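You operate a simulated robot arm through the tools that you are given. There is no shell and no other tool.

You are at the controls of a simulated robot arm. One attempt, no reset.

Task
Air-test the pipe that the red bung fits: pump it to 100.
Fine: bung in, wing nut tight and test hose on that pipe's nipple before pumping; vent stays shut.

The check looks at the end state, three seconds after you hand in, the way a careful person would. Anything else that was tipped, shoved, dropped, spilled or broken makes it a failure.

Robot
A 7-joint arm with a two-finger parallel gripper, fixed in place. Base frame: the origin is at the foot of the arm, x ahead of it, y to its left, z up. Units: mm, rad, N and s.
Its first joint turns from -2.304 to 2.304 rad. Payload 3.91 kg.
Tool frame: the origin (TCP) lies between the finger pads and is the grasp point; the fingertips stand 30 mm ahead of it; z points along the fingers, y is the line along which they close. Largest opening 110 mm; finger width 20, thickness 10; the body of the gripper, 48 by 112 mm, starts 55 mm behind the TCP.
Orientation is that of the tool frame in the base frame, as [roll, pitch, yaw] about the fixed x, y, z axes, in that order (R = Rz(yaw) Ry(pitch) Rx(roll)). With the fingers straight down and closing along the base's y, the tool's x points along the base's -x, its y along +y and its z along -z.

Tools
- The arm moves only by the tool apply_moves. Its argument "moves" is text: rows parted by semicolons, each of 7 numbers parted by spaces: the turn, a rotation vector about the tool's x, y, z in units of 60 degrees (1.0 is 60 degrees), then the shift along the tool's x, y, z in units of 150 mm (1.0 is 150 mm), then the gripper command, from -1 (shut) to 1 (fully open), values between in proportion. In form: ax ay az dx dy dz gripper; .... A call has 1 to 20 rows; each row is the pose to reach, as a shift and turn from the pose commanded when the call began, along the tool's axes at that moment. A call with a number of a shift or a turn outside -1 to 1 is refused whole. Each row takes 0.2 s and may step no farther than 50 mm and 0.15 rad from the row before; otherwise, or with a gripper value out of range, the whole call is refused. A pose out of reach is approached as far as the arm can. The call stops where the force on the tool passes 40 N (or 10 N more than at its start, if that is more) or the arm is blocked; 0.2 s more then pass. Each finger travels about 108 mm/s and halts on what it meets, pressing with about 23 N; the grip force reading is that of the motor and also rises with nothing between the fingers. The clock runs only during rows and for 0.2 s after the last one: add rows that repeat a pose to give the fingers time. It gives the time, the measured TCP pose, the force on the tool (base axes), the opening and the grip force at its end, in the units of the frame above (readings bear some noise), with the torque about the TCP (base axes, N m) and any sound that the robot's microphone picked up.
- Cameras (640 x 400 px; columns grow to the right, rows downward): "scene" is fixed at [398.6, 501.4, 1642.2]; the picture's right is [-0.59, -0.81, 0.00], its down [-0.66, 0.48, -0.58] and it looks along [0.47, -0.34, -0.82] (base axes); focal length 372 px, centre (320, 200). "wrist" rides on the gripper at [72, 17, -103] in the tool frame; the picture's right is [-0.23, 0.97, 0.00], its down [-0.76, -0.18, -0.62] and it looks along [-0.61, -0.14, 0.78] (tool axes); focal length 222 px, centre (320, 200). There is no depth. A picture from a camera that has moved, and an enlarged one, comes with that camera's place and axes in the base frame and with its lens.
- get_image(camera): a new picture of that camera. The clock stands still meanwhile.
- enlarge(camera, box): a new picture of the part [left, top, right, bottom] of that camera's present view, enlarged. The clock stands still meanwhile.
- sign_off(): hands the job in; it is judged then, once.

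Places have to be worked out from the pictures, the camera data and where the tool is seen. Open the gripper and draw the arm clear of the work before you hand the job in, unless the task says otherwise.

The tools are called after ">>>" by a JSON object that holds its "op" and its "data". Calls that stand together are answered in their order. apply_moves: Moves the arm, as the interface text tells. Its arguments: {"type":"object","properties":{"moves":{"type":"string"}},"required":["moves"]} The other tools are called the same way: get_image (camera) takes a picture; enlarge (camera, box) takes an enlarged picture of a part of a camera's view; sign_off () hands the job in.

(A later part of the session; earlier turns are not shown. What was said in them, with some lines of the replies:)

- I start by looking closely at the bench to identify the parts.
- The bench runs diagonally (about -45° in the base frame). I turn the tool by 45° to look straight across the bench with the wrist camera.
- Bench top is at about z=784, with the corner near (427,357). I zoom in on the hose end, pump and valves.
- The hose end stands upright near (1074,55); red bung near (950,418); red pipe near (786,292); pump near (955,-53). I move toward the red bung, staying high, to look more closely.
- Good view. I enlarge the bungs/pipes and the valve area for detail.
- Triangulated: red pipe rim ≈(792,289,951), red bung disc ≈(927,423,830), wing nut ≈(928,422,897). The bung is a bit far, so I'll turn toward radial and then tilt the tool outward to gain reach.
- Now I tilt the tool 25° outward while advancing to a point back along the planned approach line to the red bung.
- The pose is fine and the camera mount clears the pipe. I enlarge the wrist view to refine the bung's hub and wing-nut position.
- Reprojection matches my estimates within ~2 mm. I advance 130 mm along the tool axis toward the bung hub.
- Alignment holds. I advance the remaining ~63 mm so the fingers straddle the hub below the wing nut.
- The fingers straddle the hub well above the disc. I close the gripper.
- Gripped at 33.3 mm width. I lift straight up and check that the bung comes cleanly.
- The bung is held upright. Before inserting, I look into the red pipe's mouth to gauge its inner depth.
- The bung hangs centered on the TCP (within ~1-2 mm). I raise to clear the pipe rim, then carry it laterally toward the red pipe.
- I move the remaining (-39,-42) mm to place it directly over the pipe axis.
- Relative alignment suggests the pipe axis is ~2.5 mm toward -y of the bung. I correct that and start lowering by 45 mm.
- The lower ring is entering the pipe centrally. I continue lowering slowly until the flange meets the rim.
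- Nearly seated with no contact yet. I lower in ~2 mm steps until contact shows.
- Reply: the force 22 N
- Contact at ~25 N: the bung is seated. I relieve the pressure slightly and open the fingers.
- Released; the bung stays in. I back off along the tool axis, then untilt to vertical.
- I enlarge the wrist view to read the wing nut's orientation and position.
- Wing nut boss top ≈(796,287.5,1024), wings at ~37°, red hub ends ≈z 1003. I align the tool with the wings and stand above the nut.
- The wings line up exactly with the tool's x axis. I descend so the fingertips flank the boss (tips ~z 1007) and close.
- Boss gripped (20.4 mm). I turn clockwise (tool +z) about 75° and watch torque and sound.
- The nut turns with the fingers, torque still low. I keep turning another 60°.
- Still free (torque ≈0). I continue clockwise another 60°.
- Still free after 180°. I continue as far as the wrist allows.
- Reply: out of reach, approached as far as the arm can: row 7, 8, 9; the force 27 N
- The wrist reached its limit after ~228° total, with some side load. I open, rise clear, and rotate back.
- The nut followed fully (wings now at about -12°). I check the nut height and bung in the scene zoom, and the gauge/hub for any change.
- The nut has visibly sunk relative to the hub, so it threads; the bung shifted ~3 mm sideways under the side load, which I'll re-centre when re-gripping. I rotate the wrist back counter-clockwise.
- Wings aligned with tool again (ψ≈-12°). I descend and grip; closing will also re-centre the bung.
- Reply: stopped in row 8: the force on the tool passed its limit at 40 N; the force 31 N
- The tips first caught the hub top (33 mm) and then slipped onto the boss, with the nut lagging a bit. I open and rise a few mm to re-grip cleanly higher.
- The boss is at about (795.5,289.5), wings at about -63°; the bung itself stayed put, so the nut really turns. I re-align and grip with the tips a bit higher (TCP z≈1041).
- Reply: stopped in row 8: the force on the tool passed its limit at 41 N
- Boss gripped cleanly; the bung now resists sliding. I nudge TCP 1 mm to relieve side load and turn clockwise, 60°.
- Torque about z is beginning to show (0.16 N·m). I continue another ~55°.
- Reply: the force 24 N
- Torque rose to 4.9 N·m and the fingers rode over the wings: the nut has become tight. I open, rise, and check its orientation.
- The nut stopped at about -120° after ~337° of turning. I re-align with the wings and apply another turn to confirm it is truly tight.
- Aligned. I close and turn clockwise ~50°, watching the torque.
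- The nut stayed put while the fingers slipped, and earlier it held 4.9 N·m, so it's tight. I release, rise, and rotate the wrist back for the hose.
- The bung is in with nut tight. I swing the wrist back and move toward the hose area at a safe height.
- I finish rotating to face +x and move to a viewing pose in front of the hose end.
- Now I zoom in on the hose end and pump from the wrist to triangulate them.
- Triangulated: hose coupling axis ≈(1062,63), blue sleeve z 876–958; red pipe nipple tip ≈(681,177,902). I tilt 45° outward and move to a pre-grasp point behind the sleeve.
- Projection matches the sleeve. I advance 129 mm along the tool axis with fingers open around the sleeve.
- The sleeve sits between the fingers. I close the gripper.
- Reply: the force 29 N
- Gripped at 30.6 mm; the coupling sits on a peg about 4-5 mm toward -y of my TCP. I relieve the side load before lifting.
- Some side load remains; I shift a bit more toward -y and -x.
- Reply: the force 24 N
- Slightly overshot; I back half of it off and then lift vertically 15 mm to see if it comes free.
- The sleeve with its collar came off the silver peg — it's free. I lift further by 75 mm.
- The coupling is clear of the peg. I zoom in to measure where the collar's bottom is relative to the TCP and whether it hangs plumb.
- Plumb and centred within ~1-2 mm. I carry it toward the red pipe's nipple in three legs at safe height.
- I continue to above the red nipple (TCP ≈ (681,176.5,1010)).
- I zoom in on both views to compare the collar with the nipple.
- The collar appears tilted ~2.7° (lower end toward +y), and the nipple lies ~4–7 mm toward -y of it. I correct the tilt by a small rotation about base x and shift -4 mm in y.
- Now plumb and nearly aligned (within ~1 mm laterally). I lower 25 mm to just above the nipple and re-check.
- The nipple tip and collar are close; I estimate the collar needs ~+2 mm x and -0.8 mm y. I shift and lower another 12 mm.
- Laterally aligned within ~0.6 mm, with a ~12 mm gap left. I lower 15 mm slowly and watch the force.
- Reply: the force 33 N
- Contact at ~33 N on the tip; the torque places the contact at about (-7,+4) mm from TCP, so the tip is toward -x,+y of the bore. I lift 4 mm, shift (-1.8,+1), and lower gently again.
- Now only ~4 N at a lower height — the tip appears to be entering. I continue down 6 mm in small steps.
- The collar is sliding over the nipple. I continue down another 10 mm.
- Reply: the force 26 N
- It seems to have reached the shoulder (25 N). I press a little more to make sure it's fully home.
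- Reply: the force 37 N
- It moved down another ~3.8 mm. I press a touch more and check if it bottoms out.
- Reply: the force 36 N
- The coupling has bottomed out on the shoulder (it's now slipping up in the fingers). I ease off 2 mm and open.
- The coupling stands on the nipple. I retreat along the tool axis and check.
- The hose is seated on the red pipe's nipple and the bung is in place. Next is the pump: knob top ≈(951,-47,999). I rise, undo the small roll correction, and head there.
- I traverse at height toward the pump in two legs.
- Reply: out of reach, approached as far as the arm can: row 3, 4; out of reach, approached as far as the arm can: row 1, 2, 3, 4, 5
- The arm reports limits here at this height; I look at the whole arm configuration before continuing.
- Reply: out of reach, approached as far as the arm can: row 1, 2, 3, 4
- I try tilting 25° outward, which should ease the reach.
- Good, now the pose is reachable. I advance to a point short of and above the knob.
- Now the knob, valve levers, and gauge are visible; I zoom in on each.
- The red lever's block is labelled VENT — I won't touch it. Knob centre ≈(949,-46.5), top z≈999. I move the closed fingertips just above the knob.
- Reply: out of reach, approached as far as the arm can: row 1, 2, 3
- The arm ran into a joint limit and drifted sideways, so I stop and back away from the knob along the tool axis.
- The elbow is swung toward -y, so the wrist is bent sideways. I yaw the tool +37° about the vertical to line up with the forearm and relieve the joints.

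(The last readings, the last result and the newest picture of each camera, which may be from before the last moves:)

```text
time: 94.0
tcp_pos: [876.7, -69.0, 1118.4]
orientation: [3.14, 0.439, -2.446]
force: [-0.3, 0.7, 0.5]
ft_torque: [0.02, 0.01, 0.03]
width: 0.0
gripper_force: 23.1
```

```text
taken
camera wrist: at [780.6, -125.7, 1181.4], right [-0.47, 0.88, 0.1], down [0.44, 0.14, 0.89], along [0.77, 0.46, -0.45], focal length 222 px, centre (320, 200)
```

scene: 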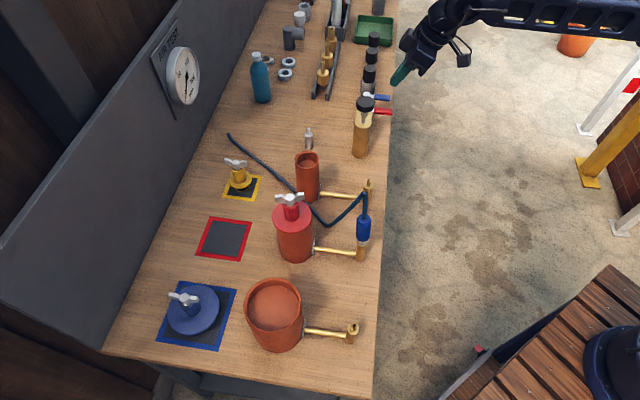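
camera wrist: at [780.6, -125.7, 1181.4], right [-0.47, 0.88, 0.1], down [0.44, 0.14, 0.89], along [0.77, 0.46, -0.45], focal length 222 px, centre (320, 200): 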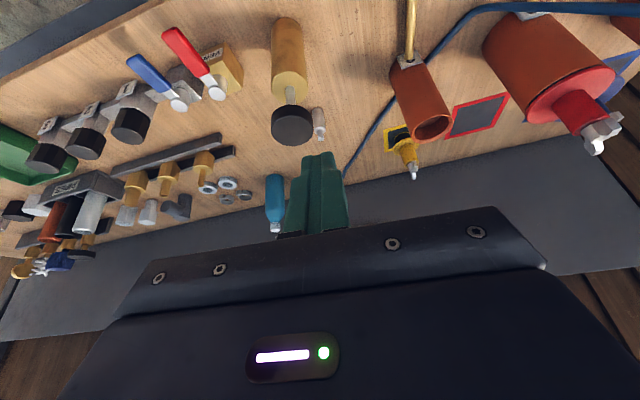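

Now the tool lines up with the forearm. I approach to ~30 mm above the knob.

>>> {"op": "apply_moves", "data": {"moves": "0 0 0 -0.078 -0.065 0.179 -1; 0 0 0 -0.156 -0.13 0.358 -1; 0 0 0 -0.234 -0.195 0.537 -1; 0 0 0 -0.234 -0.195 0.537 -1"}}

>>> {"op": "enlarge", "data": {"camera": "wrist", "box": [220, 40, 400, 220]}}

>>> {"op": "enlarge", "data": {"camera": "scene", "box": [330, 60, 420, 170]}}

```text
time: 95.0
tcp_pos: [938.3, -52.5, 1059.2]
orientation: [3.14, 0.442, -2.447]
force: [0.3, 0.5, 0.5]
ft_torque: [-0.04, -0.01, -0.03]
width: 0.0
gripper_force: 22.8
out of reach, approached as far as the arm can: row 3, 4
```

```text
2.22 times, centred on (310, 130) of wrist
camera zoom: at [842.5, -109.8, 1122.6], right [-0.47, 0.88, 0.1], down [0.44, 0.13, 0.89], along [0.77, 0.46, -0.45], focal length 494 px, centre (342, 356)
```

zoom: 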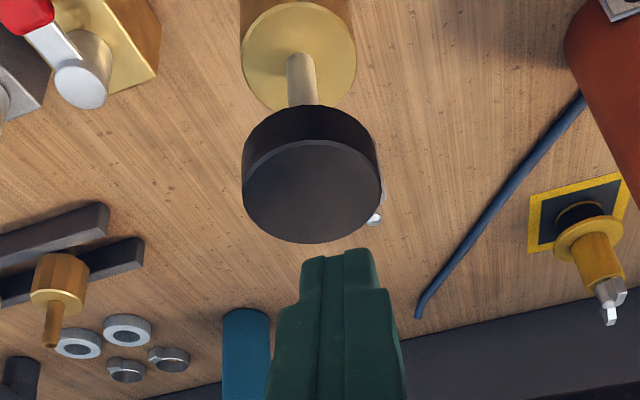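

```text
3.64 times, centred on (375, 115) of scene
camera zoom: at [398.6, 501.4, 1642.2], right [-0.59, -0.81, 0.0], down [-0.66, 0.48, -0.58], along [0.47, -0.34, -0.82], focal length 1355 px, centre (120, 509)
```

zoom: 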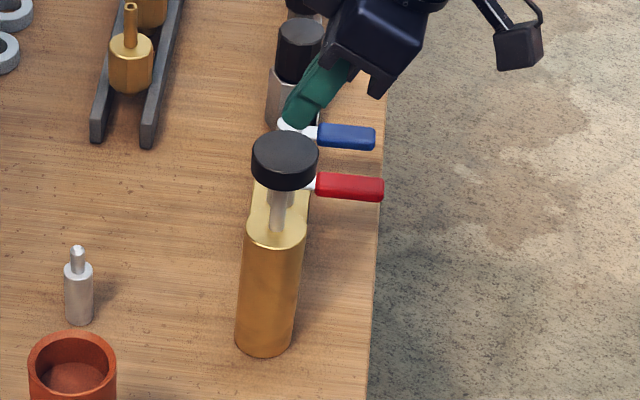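

Nearly there but at the reach limit; I increase the outward tilt by 15° to gain reach.

>>> {"op": "apply_moves", "data": {"moves": "0 -0.125 0 0 0 0 -1; 0 -0.25 0 0 0 0 -1; 0 -0.25 0 0 0 0 -1"}}

>>> {"op": "apply_moves", "data": {"moves": "0 0 0 0 0 0.02 -1; 0 0 0 0 0 0.02 -1"}}

>>> {"op": "enlarge", "data": {"camera": "wrist", "box": [220, 0, 400, 220]}}

```text
time: 95.8
tcp_pos: [939.9, -54.1, 1058.4]
orientation: [3.14, 0.704, -2.447]
force: [0.6, 0.4, -0.8]
ft_torque: [0.01, 0.01, -0.01]
width: 0.1
gripper_force: 23.1
```

```text
time: 96.4
tcp_pos: [939.3, -53.2, 1056.3]
orientation: [3.138, 0.701, -2.446]
force: [0.0, -0.3, -0.3]
ft_torque: [0.01, 0.01, 0.03]
width: 0.1
gripper_force: 22.9
```

```text
1.82 times, centred on (310, 110) of wrist
camera zoom: at [834.4, -117.2, 1089.3], right [-0.49, 0.86, 0.15], down [0.25, -0.02, 0.97], along [0.83, 0.51, -0.21], focal length 404 px, centre (338, 364)
```

zoom: 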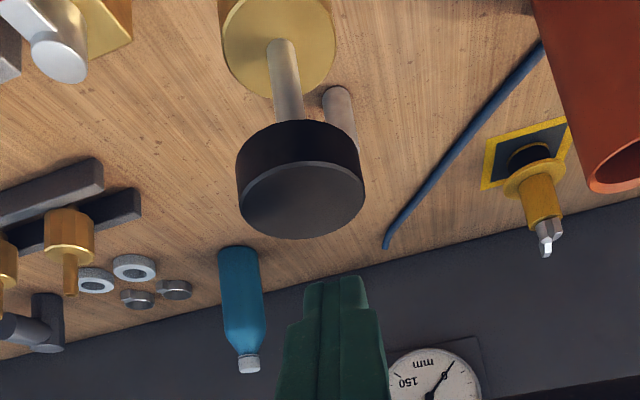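

Reachable at this tilt. I lower the tips 25 mm to just above the knob, re-centring slightly.

>>> {"op": "apply_moves", "data": {"moves": "0 0 0 0.0565 -0.0077 0.0615 -1; 0 0 0 0.1126 -0.0077 0.123 -1; 0 0 0 0.1126 -0.0077 0.123 -1"}}

>>> {"op": "enlarge", "data": {"camera": "wrist", "box": [220, 0, 400, 220]}}

>>> {"op": "enlarge", "data": {"camera": "scene", "box": [330, 60, 420, 170]}}

```text
time: 97.2
tcp_pos: [940.2, -55.5, 1031.5]
orientation: [3.14, 0.701, -2.445]
force: [-1.0, 0.1, 0.0]
ft_torque: [-0.02, -0.02, -0.01]
width: 0.0
gripper_force: 23.0
```

```text
1.82 times, centred on (310, 110) of wrist
camera zoom: at [834.6, -119.4, 1064.1], right [-0.49, 0.86, 0.15], down [0.25, -0.02, 0.97], along [0.83, 0.51, -0.21], focal length 404 px, centre (338, 364)
```

zoom: 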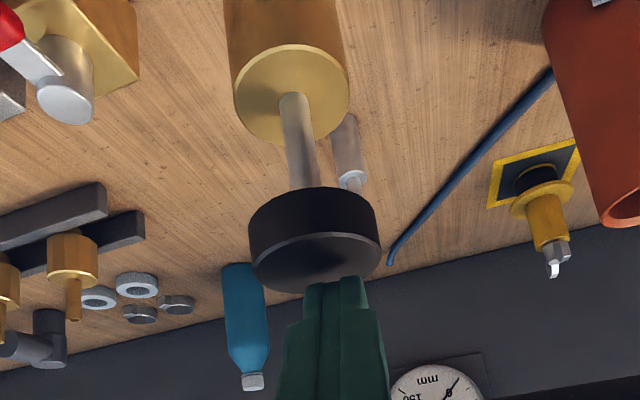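

```text
3.64 times, centred on (375, 115) of scene
camera zoom: at [398.6, 501.4, 1642.2], right [-0.59, -0.81, 0.0], down [-0.66, 0.48, -0.58], along [0.47, -0.34, -0.82], focal length 1355 px, centre (120, 509)
```

zoom: 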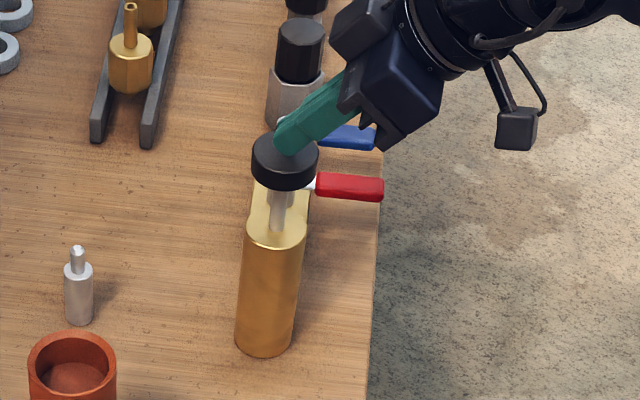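

Tips are over the knob centre, levers (~z 870) are well below the gripper. I press down 12 mm and read force, sound and gauge.

>>> {"op": "apply_moves", "data": {"moves": "0 0 0 0.0172 0 0.0204 -1; 0 0 0 0.0345 0 0.0407 -1; 0 0 0 0.0517 0 0.0611 -1; 0 0 0 0.0517 0 0.0611 -1"}}

>>> {"op": "enlarge", "data": {"camera": "scene", "box": [160, 40, 210, 110]}}

>>> {"op": "enlarge", "data": {"camera": "scene", "box": [330, 60, 420, 170]}}

```text
time: 98.2
tcp_pos: [940.5, -54.9, 1019.6]
orientation: [3.14, 0.7, -2.446]
force: [-1.7, -1.0, 3.1]
ft_torque: [0.0, 0.0, -0.04]
width: 0.0
gripper_force: 23.1
```

```text
5.71 times, centred on (185, 75) of scene
camera zoom: at [398.6, 501.4, 1642.2], right [-0.59, -0.81, 0.0], down [-0.66, 0.48, -0.58], along [0.47, -0.34, -0.82], focal length 2129 px, centre (1091, 914)
```

zoom: 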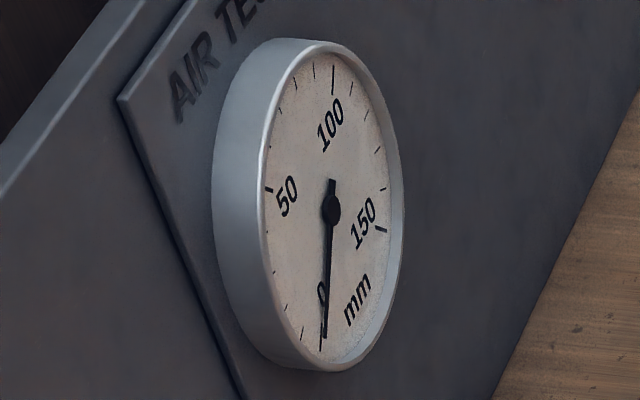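

```text
3.64 times, centred on (375, 115) of scene
camera zoom: at [398.6, 501.4, 1642.2], right [-0.59, -0.81, 0.0], down [-0.66, 0.48, -0.58], along [0.47, -0.34, -0.82], focal length 1355 px, centre (120, 509)
```

zoom: 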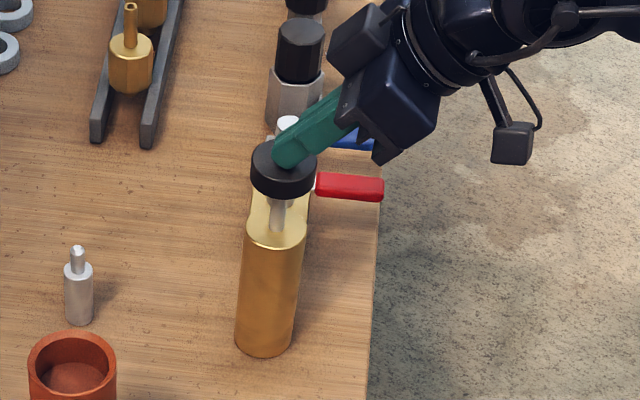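

The knob goes down with only ~3 N. I press further, 35 mm, and look at the gauge.

>>> {"op": "apply_moves", "data": {"moves": "0 0 0 0.043 0 0.0509 -1; 0 0 0 0.0861 0 0.1018 -1; 0 0 0 0.1292 0 0.1527 -1; 0 0 0 0.1508 0 0.1781 -1; 0 0 0 0.1508 0 0.1781 -1"}}

>>> {"op": "enlarge", "data": {"camera": "scene", "box": [160, 40, 210, 110]}}

>>> {"op": "enlarge", "data": {"camera": "scene", "box": [330, 60, 420, 170]}}

```text
time: 99.4
tcp_pos: [939.4, -55.5, 984.9]
orientation: [3.14, 0.702, -2.447]
force: [-0.1, -1.2, 4.6]
ft_torque: [-0.04, -0.04, -0.04]
width: 0.0
gripper_force: 23.0
heard: click
```

```text
5.71 times, centred on (185, 75) of scene
camera zoom: at [398.6, 501.4, 1642.2], right [-0.59, -0.81, 0.0], down [-0.66, 0.48, -0.58], along [0.47, -0.34, -0.82], focal length 2129 px, centre (1091, 914)
```

zoom: 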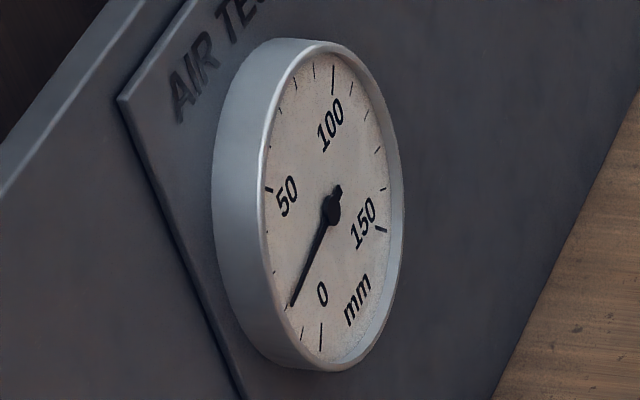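

```text
3.64 times, centred on (375, 115) of scene
camera zoom: at [398.6, 501.4, 1642.2], right [-0.59, -0.81, 0.0], down [-0.66, 0.48, -0.58], along [0.47, -0.34, -0.82], focal length 1355 px, centre (120, 509)
```

zoom: 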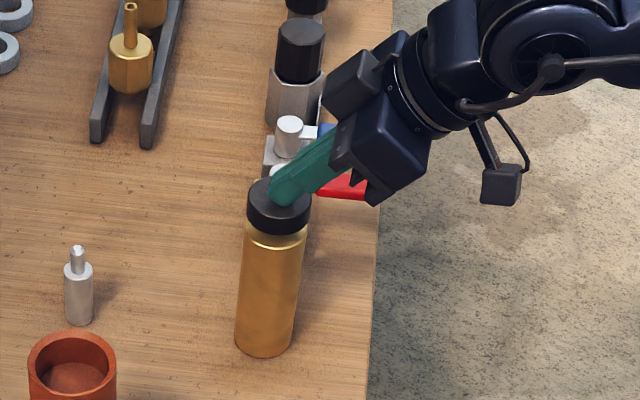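

A click and the gauge rose to ~15. I raise the tips to see whether the knob springs back.

>>> {"op": "apply_moves", "data": {"moves": "0 0 0 -0.043 0 -0.0509 -1; 0 0 0 -0.0861 0 -0.1018 -1; 0 0 0 -0.1292 0 -0.1527 -1; 0 0 0 -0.1723 0 -0.2036 -1; 0 0 0 -0.2068 0 -0.2443 -1; 0 0 0 -0.2068 0 -0.2443 -1"}}

>>> {"op": "enlarge", "data": {"camera": "scene", "box": [160, 40, 210, 110]}}

>>> {"op": "enlarge", "data": {"camera": "scene", "box": [330, 60, 420, 170]}}

```text
time: 100.8
tcp_pos: [939.2, -55.4, 1033.6]
orientation: [3.139, 0.701, -2.447]
force: [0.1, 0.5, -0.9]
ft_torque: [-0.03, -0.01, 0.0]
width: 0.2
gripper_force: 23.0
```

```text
5.71 times, centred on (185, 75) of scene
camera zoom: at [398.6, 501.4, 1642.2], right [-0.59, -0.81, 0.0], down [-0.66, 0.48, -0.58], along [0.47, -0.34, -0.82], focal length 2129 px, centre (1091, 914)
```

zoom: 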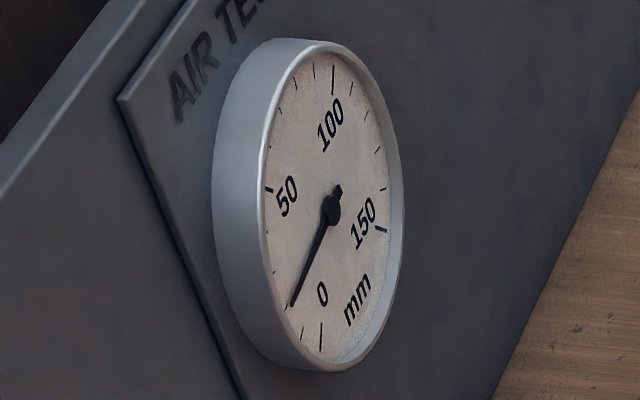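

```text
3.64 times, centred on (375, 115) of scene
camera zoom: at [398.6, 501.4, 1642.2], right [-0.59, -0.81, 0.0], down [-0.66, 0.48, -0.58], along [0.47, -0.34, -0.82], focal length 1355 px, centre (120, 509)
```

zoom: 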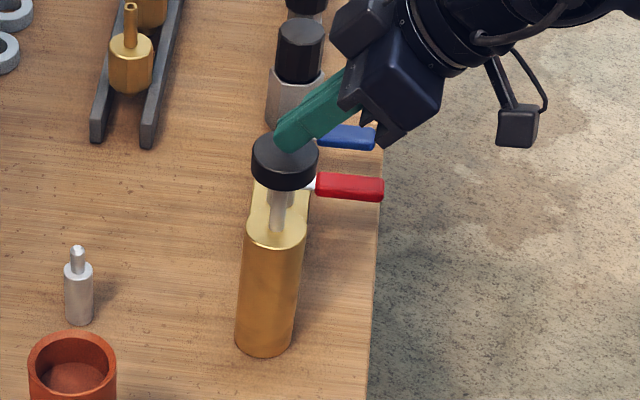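

The knob springs back and pressure holds. I zoom tightly on the gauge to read it precisely.

>>> {"op": "enlarge", "data": {"camera": "scene", "box": [176, 44, 204, 106]}}

```text
6.45 times, centred on (190, 75) of scene
camera zoom: at [398.6, 501.4, 1642.2], right [-0.59, -0.81, 0.0], down [-0.66, 0.48, -0.58], along [0.47, -0.34, -0.82], focal length 2404 px, centre (1159, 1006)
```

zoom: 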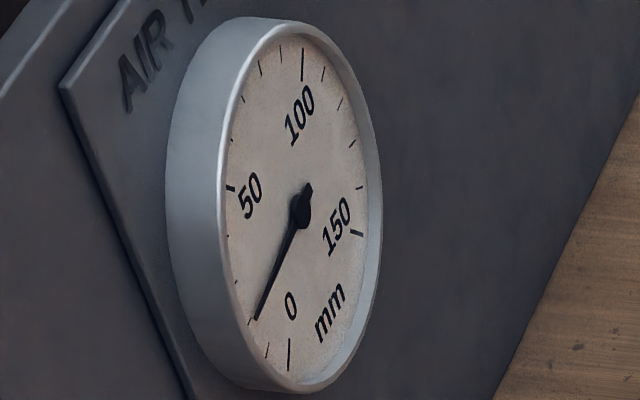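

The needle is at ~17. I do another identical full stroke down and up.

>>> {"op": "apply_moves", "data": {"moves": "0 0 0 0.0517 0 0.0611 -1; 0 0 0 0.1034 0 0.1222 -1; 0 0 0 0.1551 0 0.1833 -1; 0 0 0 0.2068 0 0.2443 -1; 0 0 0 0.2068 0 0.2443 -1; 0 0 0 0.1551 0 0.1833 -1; 0 0 0 0.1034 0 0.1222 -1; 0 0 0 0.0517 0 0.0611 -1; 0 0 0 0 0 0 -1; 0 0 0 0 0 0 -1"}}

>>> {"op": "enlarge", "data": {"camera": "scene", "box": [176, 44, 204, 106]}}

```text
time: 103.0
tcp_pos: [939.8, -55.7, 1033.4]
orientation: [3.141, 0.702, -2.446]
force: [0.0, 0.2, 0.0]
ft_torque: [0.01, 0.03, -0.02]
width: 0.0
gripper_force: 23.3
heard: click
```

```text
6.45 times, centred on (190, 75) of scene
camera zoom: at [398.6, 501.4, 1642.2], right [-0.59, -0.81, 0.0], down [-0.66, 0.48, -0.58], along [0.47, -0.34, -0.82], focal length 2404 px, centre (1159, 1006)
```

zoom: 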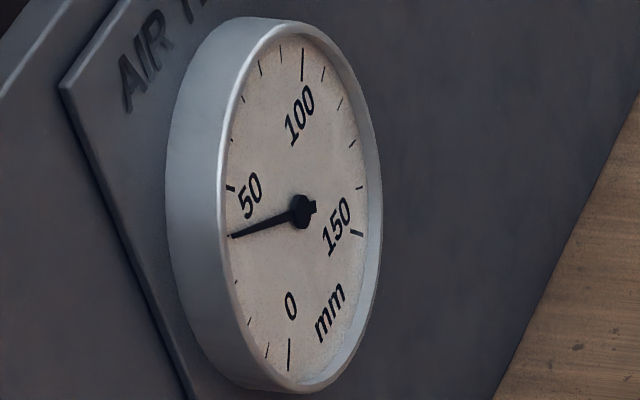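

Now ~39. So about 20 per stroke. I do a third stroke.

>>> {"op": "apply_moves", "data": {"moves": "0 0 0 0.0517 0 0.0611 -1; 0 0 0 0.1034 0 0.1222 -1; 0 0 0 0.1551 0 0.1833 -1; 0 0 0 0.2068 0 0.2443 -1; 0 0 0 0.2068 0 0.2443 -1; 0 0 0 0.1551 0 0.1833 -1; 0 0 0 0.1034 0 0.1222 -1; 0 0 0 0.0517 0 0.0611 -1; 0 0 0 0 0 0 -1; 0 0 0 0 0 0 -1"}}

>>> {"op": "enlarge", "data": {"camera": "scene", "box": [176, 44, 204, 106]}}

```text
time: 105.2
tcp_pos: [938.3, -54.2, 1035.1]
orientation: [3.139, 0.702, -2.446]
force: [0.5, -0.7, -0.6]
ft_torque: [0.01, -0.03, 0.01]
width: 0.3
gripper_force: 23.0
heard: click
```

```text
6.45 times, centred on (190, 75) of scene
camera zoom: at [398.6, 501.4, 1642.2], right [-0.59, -0.81, 0.0], down [-0.66, 0.48, -0.58], along [0.47, -0.34, -0.82], focal length 2404 px, centre (1159, 1006)
```

zoom: 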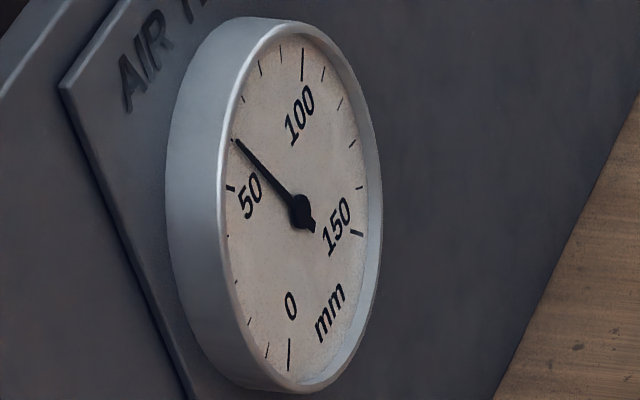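

Needle at ~60. Fourth stroke.

>>> {"op": "apply_moves", "data": {"moves": "0 0 0 0.0517 0 0.0611 -1; 0 0 0 0.1034 0 0.1222 -1; 0 0 0 0.1551 0 0.1833 -1; 0 0 0 0.2068 0 0.2443 -1; 0 0 0 0.2068 0 0.2443 -1; 0 0 0 0.1551 0 0.1833 -1; 0 0 0 0.1034 0 0.1222 -1; 0 0 0 0.0517 0 0.0611 -1; 0 0 0 0 0 0 -1; 0 0 0 0 0 0 -1"}}

>>> {"op": "enlarge", "data": {"camera": "scene", "box": [176, 44, 204, 106]}}

>>> {"op": "enlarge", "data": {"camera": "scene", "box": [330, 60, 420, 170]}}

```text
time: 107.4
tcp_pos: [939.3, -54.7, 1034.2]
orientation: [3.14, 0.702, -2.446]
force: [0.0, 0.5, 0.2]
ft_torque: [-0.01, -0.02, 0.01]
width: 0.0
gripper_force: 23.6
heard: click
```

```text
6.45 times, centred on (190, 75) of scene
camera zoom: at [398.6, 501.4, 1642.2], right [-0.59, -0.81, 0.0], down [-0.66, 0.48, -0.58], along [0.47, -0.34, -0.82], focal length 2404 px, centre (1159, 1006)
```

zoom: 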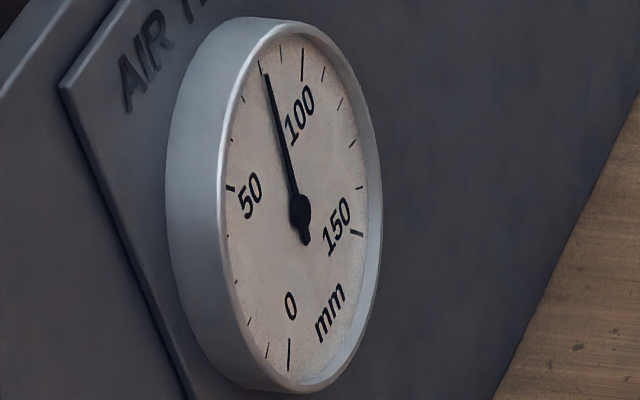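

```text
3.64 times, centred on (375, 115) of scene
camera zoom: at [398.6, 501.4, 1642.2], right [-0.59, -0.81, 0.0], down [-0.66, 0.48, -0.58], along [0.47, -0.34, -0.82], focal length 1355 px, centre (120, 509)
```

zoom: 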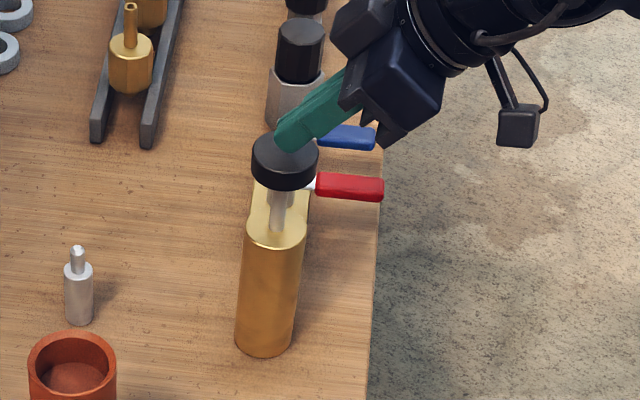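

Needle at ~81. One more stroke should bring it to 100.

>>> {"op": "apply_moves", "data": {"moves": "0 0 0 0.0517 0 0.0611 -1; 0 0 0 0.1034 0 0.1222 -1; 0 0 0 0.1551 0 0.1833 -1; 0 0 0 0.2068 0 0.2443 -1; 0 0 0 0.2068 0 0.2443 -1; 0 0 0 0.1551 0 0.1833 -1; 0 0 0 0.1034 0 0.1222 -1; 0 0 0 0.0517 0 0.0611 -1; 0 0 0 0 0 0 -1; 0 0 0 0 0 0 -1"}}

>>> {"op": "enlarge", "data": {"camera": "scene", "box": [176, 44, 204, 106]}}

```text
time: 109.6
tcp_pos: [939.6, -55.0, 1035.8]
orientation: [3.141, 0.7, -2.447]
force: [0.7, -0.9, -0.7]
ft_torque: [-0.02, 0.0, 0.0]
width: 0.2
gripper_force: 22.9
heard: click
```

```text
6.45 times, centred on (190, 75) of scene
camera zoom: at [398.6, 501.4, 1642.2], right [-0.59, -0.81, 0.0], down [-0.66, 0.48, -0.58], along [0.47, -0.34, -0.82], focal length 2404 px, centre (1159, 1006)
```

zoom: 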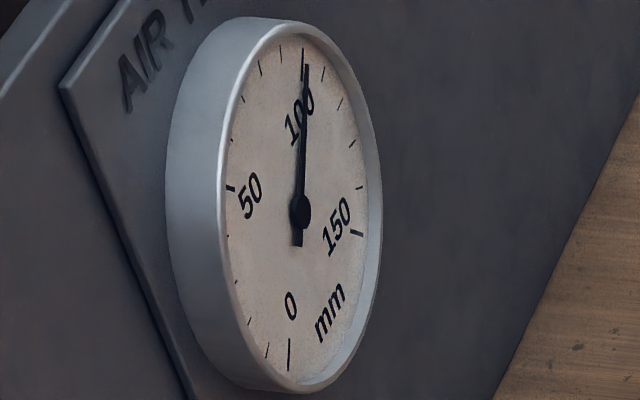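

The gauge reads 100. I withdraw along the tool axis, away from the bench, then open the gripper.

>>> {"op": "apply_moves", "data": {"moves": "0 0 0 0 0 -0.25 -1; 0 0 0 0 0 -0.5 -1; 0 0 0 0 0 -0.75 -1; 0 0 0 0 0 -1 -0.5; 0 0 0 0 0 -1 0.3; 0 0 0 0 0 -1 0.6"}}

>>> {"op": "get_image", "data": {"camera": "scene"}}

>>> {"op": "get_image", "data": {"camera": "wrist"}}

```text
time: 111.0
tcp_pos: [864.5, -116.9, 1148.7]
orientation: [3.14, 0.702, -2.447]
force: [-0.7, 0.5, 0.0]
ft_torque: [-0.03, -0.03, -0.04]
width: 88.0
gripper_force: 0.0
```

```text
taken
```

scene: 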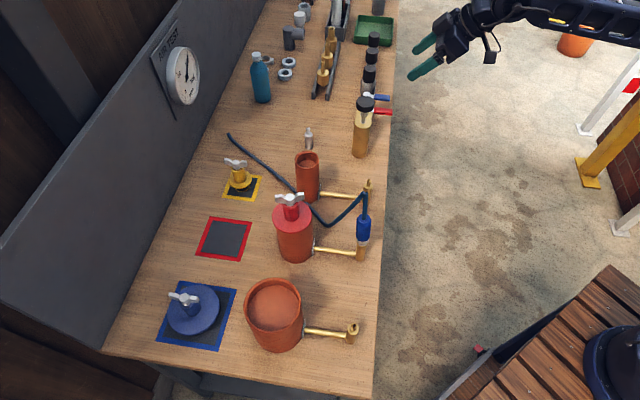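

```text
taken
camera wrist: at [759.0, -181.4, 1181.7], right [-0.49, 0.86, 0.15], down [0.25, -0.02, 0.97], along [0.83, 0.51, -0.21], focal length 222 px, centre (320, 200)
```

wrist: 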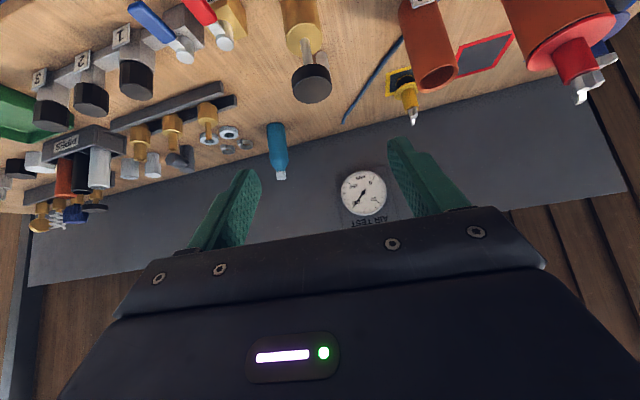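

I check the gauge head-on from the wrist camera and the final state of pipe, bung and hose; then I'll retreat a bit further.

>>> {"op": "enlarge", "data": {"camera": "wrist", "box": [325, 155, 405, 235]}}

>>> {"op": "enlarge", "data": {"camera": "scene", "box": [176, 44, 204, 106]}}

>>> {"op": "enlarge", "data": {"camera": "scene", "box": [250, 150, 400, 280]}}

>>> {"op": "apply_moves", "data": {"moves": "0 0 0 0 0 -0.2 1; 0 0 0 0 0 -0.4 1; 0 0 0 0 0 -0.5 1; 0 0 0 0 0 -0.5 1; 0 0 0 0 0 -0.5 1; 0 0 0 0 0 -0.5 1; 0 0 0 0 0 -0.5 1; 0 0 0 0 0 -0.5 1"}}

>>> {"op": "enlarge", "data": {"camera": "scene", "box": [176, 44, 204, 106]}}

```text
5.00 times, centred on (365, 195) of wrist
camera zoom: at [759.0, -181.4, 1181.7], right [-0.49, 0.86, 0.15], down [0.25, -0.02, 0.97], along [0.83, 0.51, -0.21], focal length 1111 px, centre (95, 225)
```

zoom: 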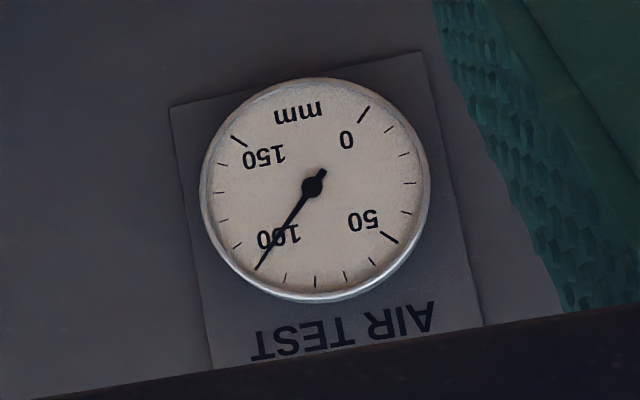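

```text
6.45 times, centred on (190, 75) of scene
camera zoom: at [398.6, 501.4, 1642.2], right [-0.59, -0.81, 0.0], down [-0.66, 0.48, -0.58], along [0.47, -0.34, -0.82], focal length 2404 px, centre (1159, 1006)
```

zoom: 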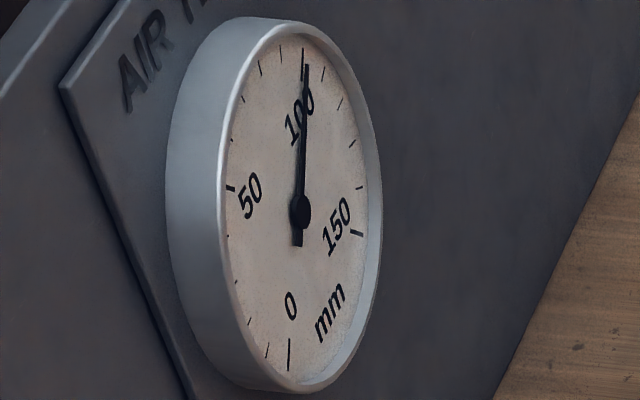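

```text
3.08 times, centred on (325, 215) of scene
camera zoom: at [398.6, 501.4, 1642.2], right [-0.59, -0.81, 0.0], down [-0.66, 0.48, -0.58], along [0.47, -0.34, -0.82], focal length 1146 px, centre (305, 154)
```

zoom: 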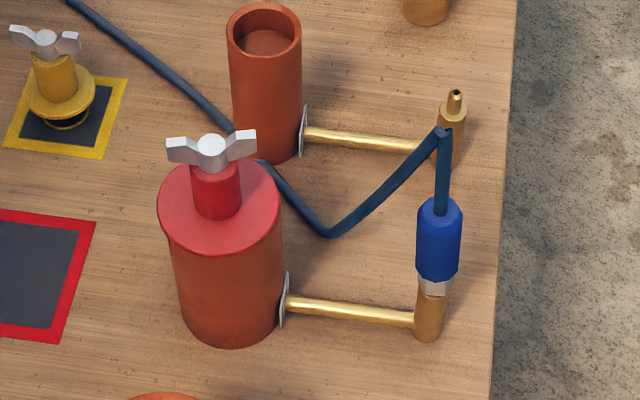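

```text
time: 112.8
tcp_pos: [828.4, -148.0, 1204.0]
orientation: [3.14, 0.703, -2.446]
force: [-0.4, 0.7, -0.6]
ft_torque: [-0.03, 0.0, 0.01]
width: 110.0
gripper_force: 0.1
```

```text
6.45 times, centred on (190, 75) of scene
camera zoom: at [398.6, 501.4, 1642.2], right [-0.59, -0.81, 0.0], down [-0.66, 0.48, -0.58], along [0.47, -0.34, -0.82], focal length 2404 px, centre (1159, 1006)
```

zoom: 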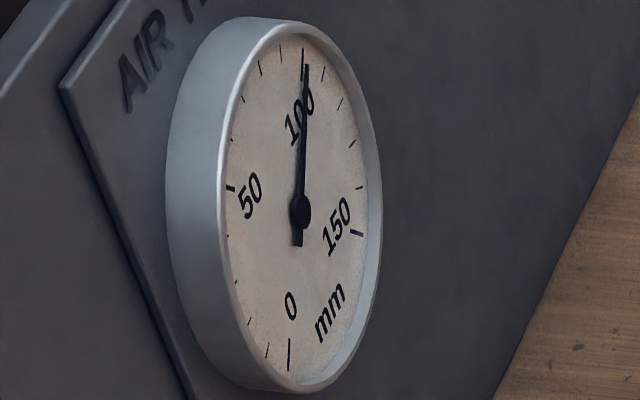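

Seen head-on, the gauge reads 100, and it has held there for several seconds. The bung is in with its nut tight, the hose is on that pipe's nipple, and I haven't touched the vent. The gripper is open and clear of the bench, so I'm handing in.

>>> {"op": "sign_off", "data": {}}

```text
The job is handed in.
```

I air-tested the middle pipe, the one the red bung fits. The gauge reads 100 and held there for several seconds before I handed in.

- **Bung:** it is seated in the pipe, sitting about 3 mm off centre after a sideways load while I was tightening. The wing nut turned almost a full turn, then stopped and didn't move under 4.9 N·m.
- **Hose:** the coupling is pushed down to the shoulder of that pipe's nipple. It went on before any pumping.
- **Pumping:** it took five full strokes, each adding about 20.
- **Vent:** I didn't touch the vent lever.

I noticed nothing else on the bench tipped, shoved or dropped. The gripper is open and clear of the work.
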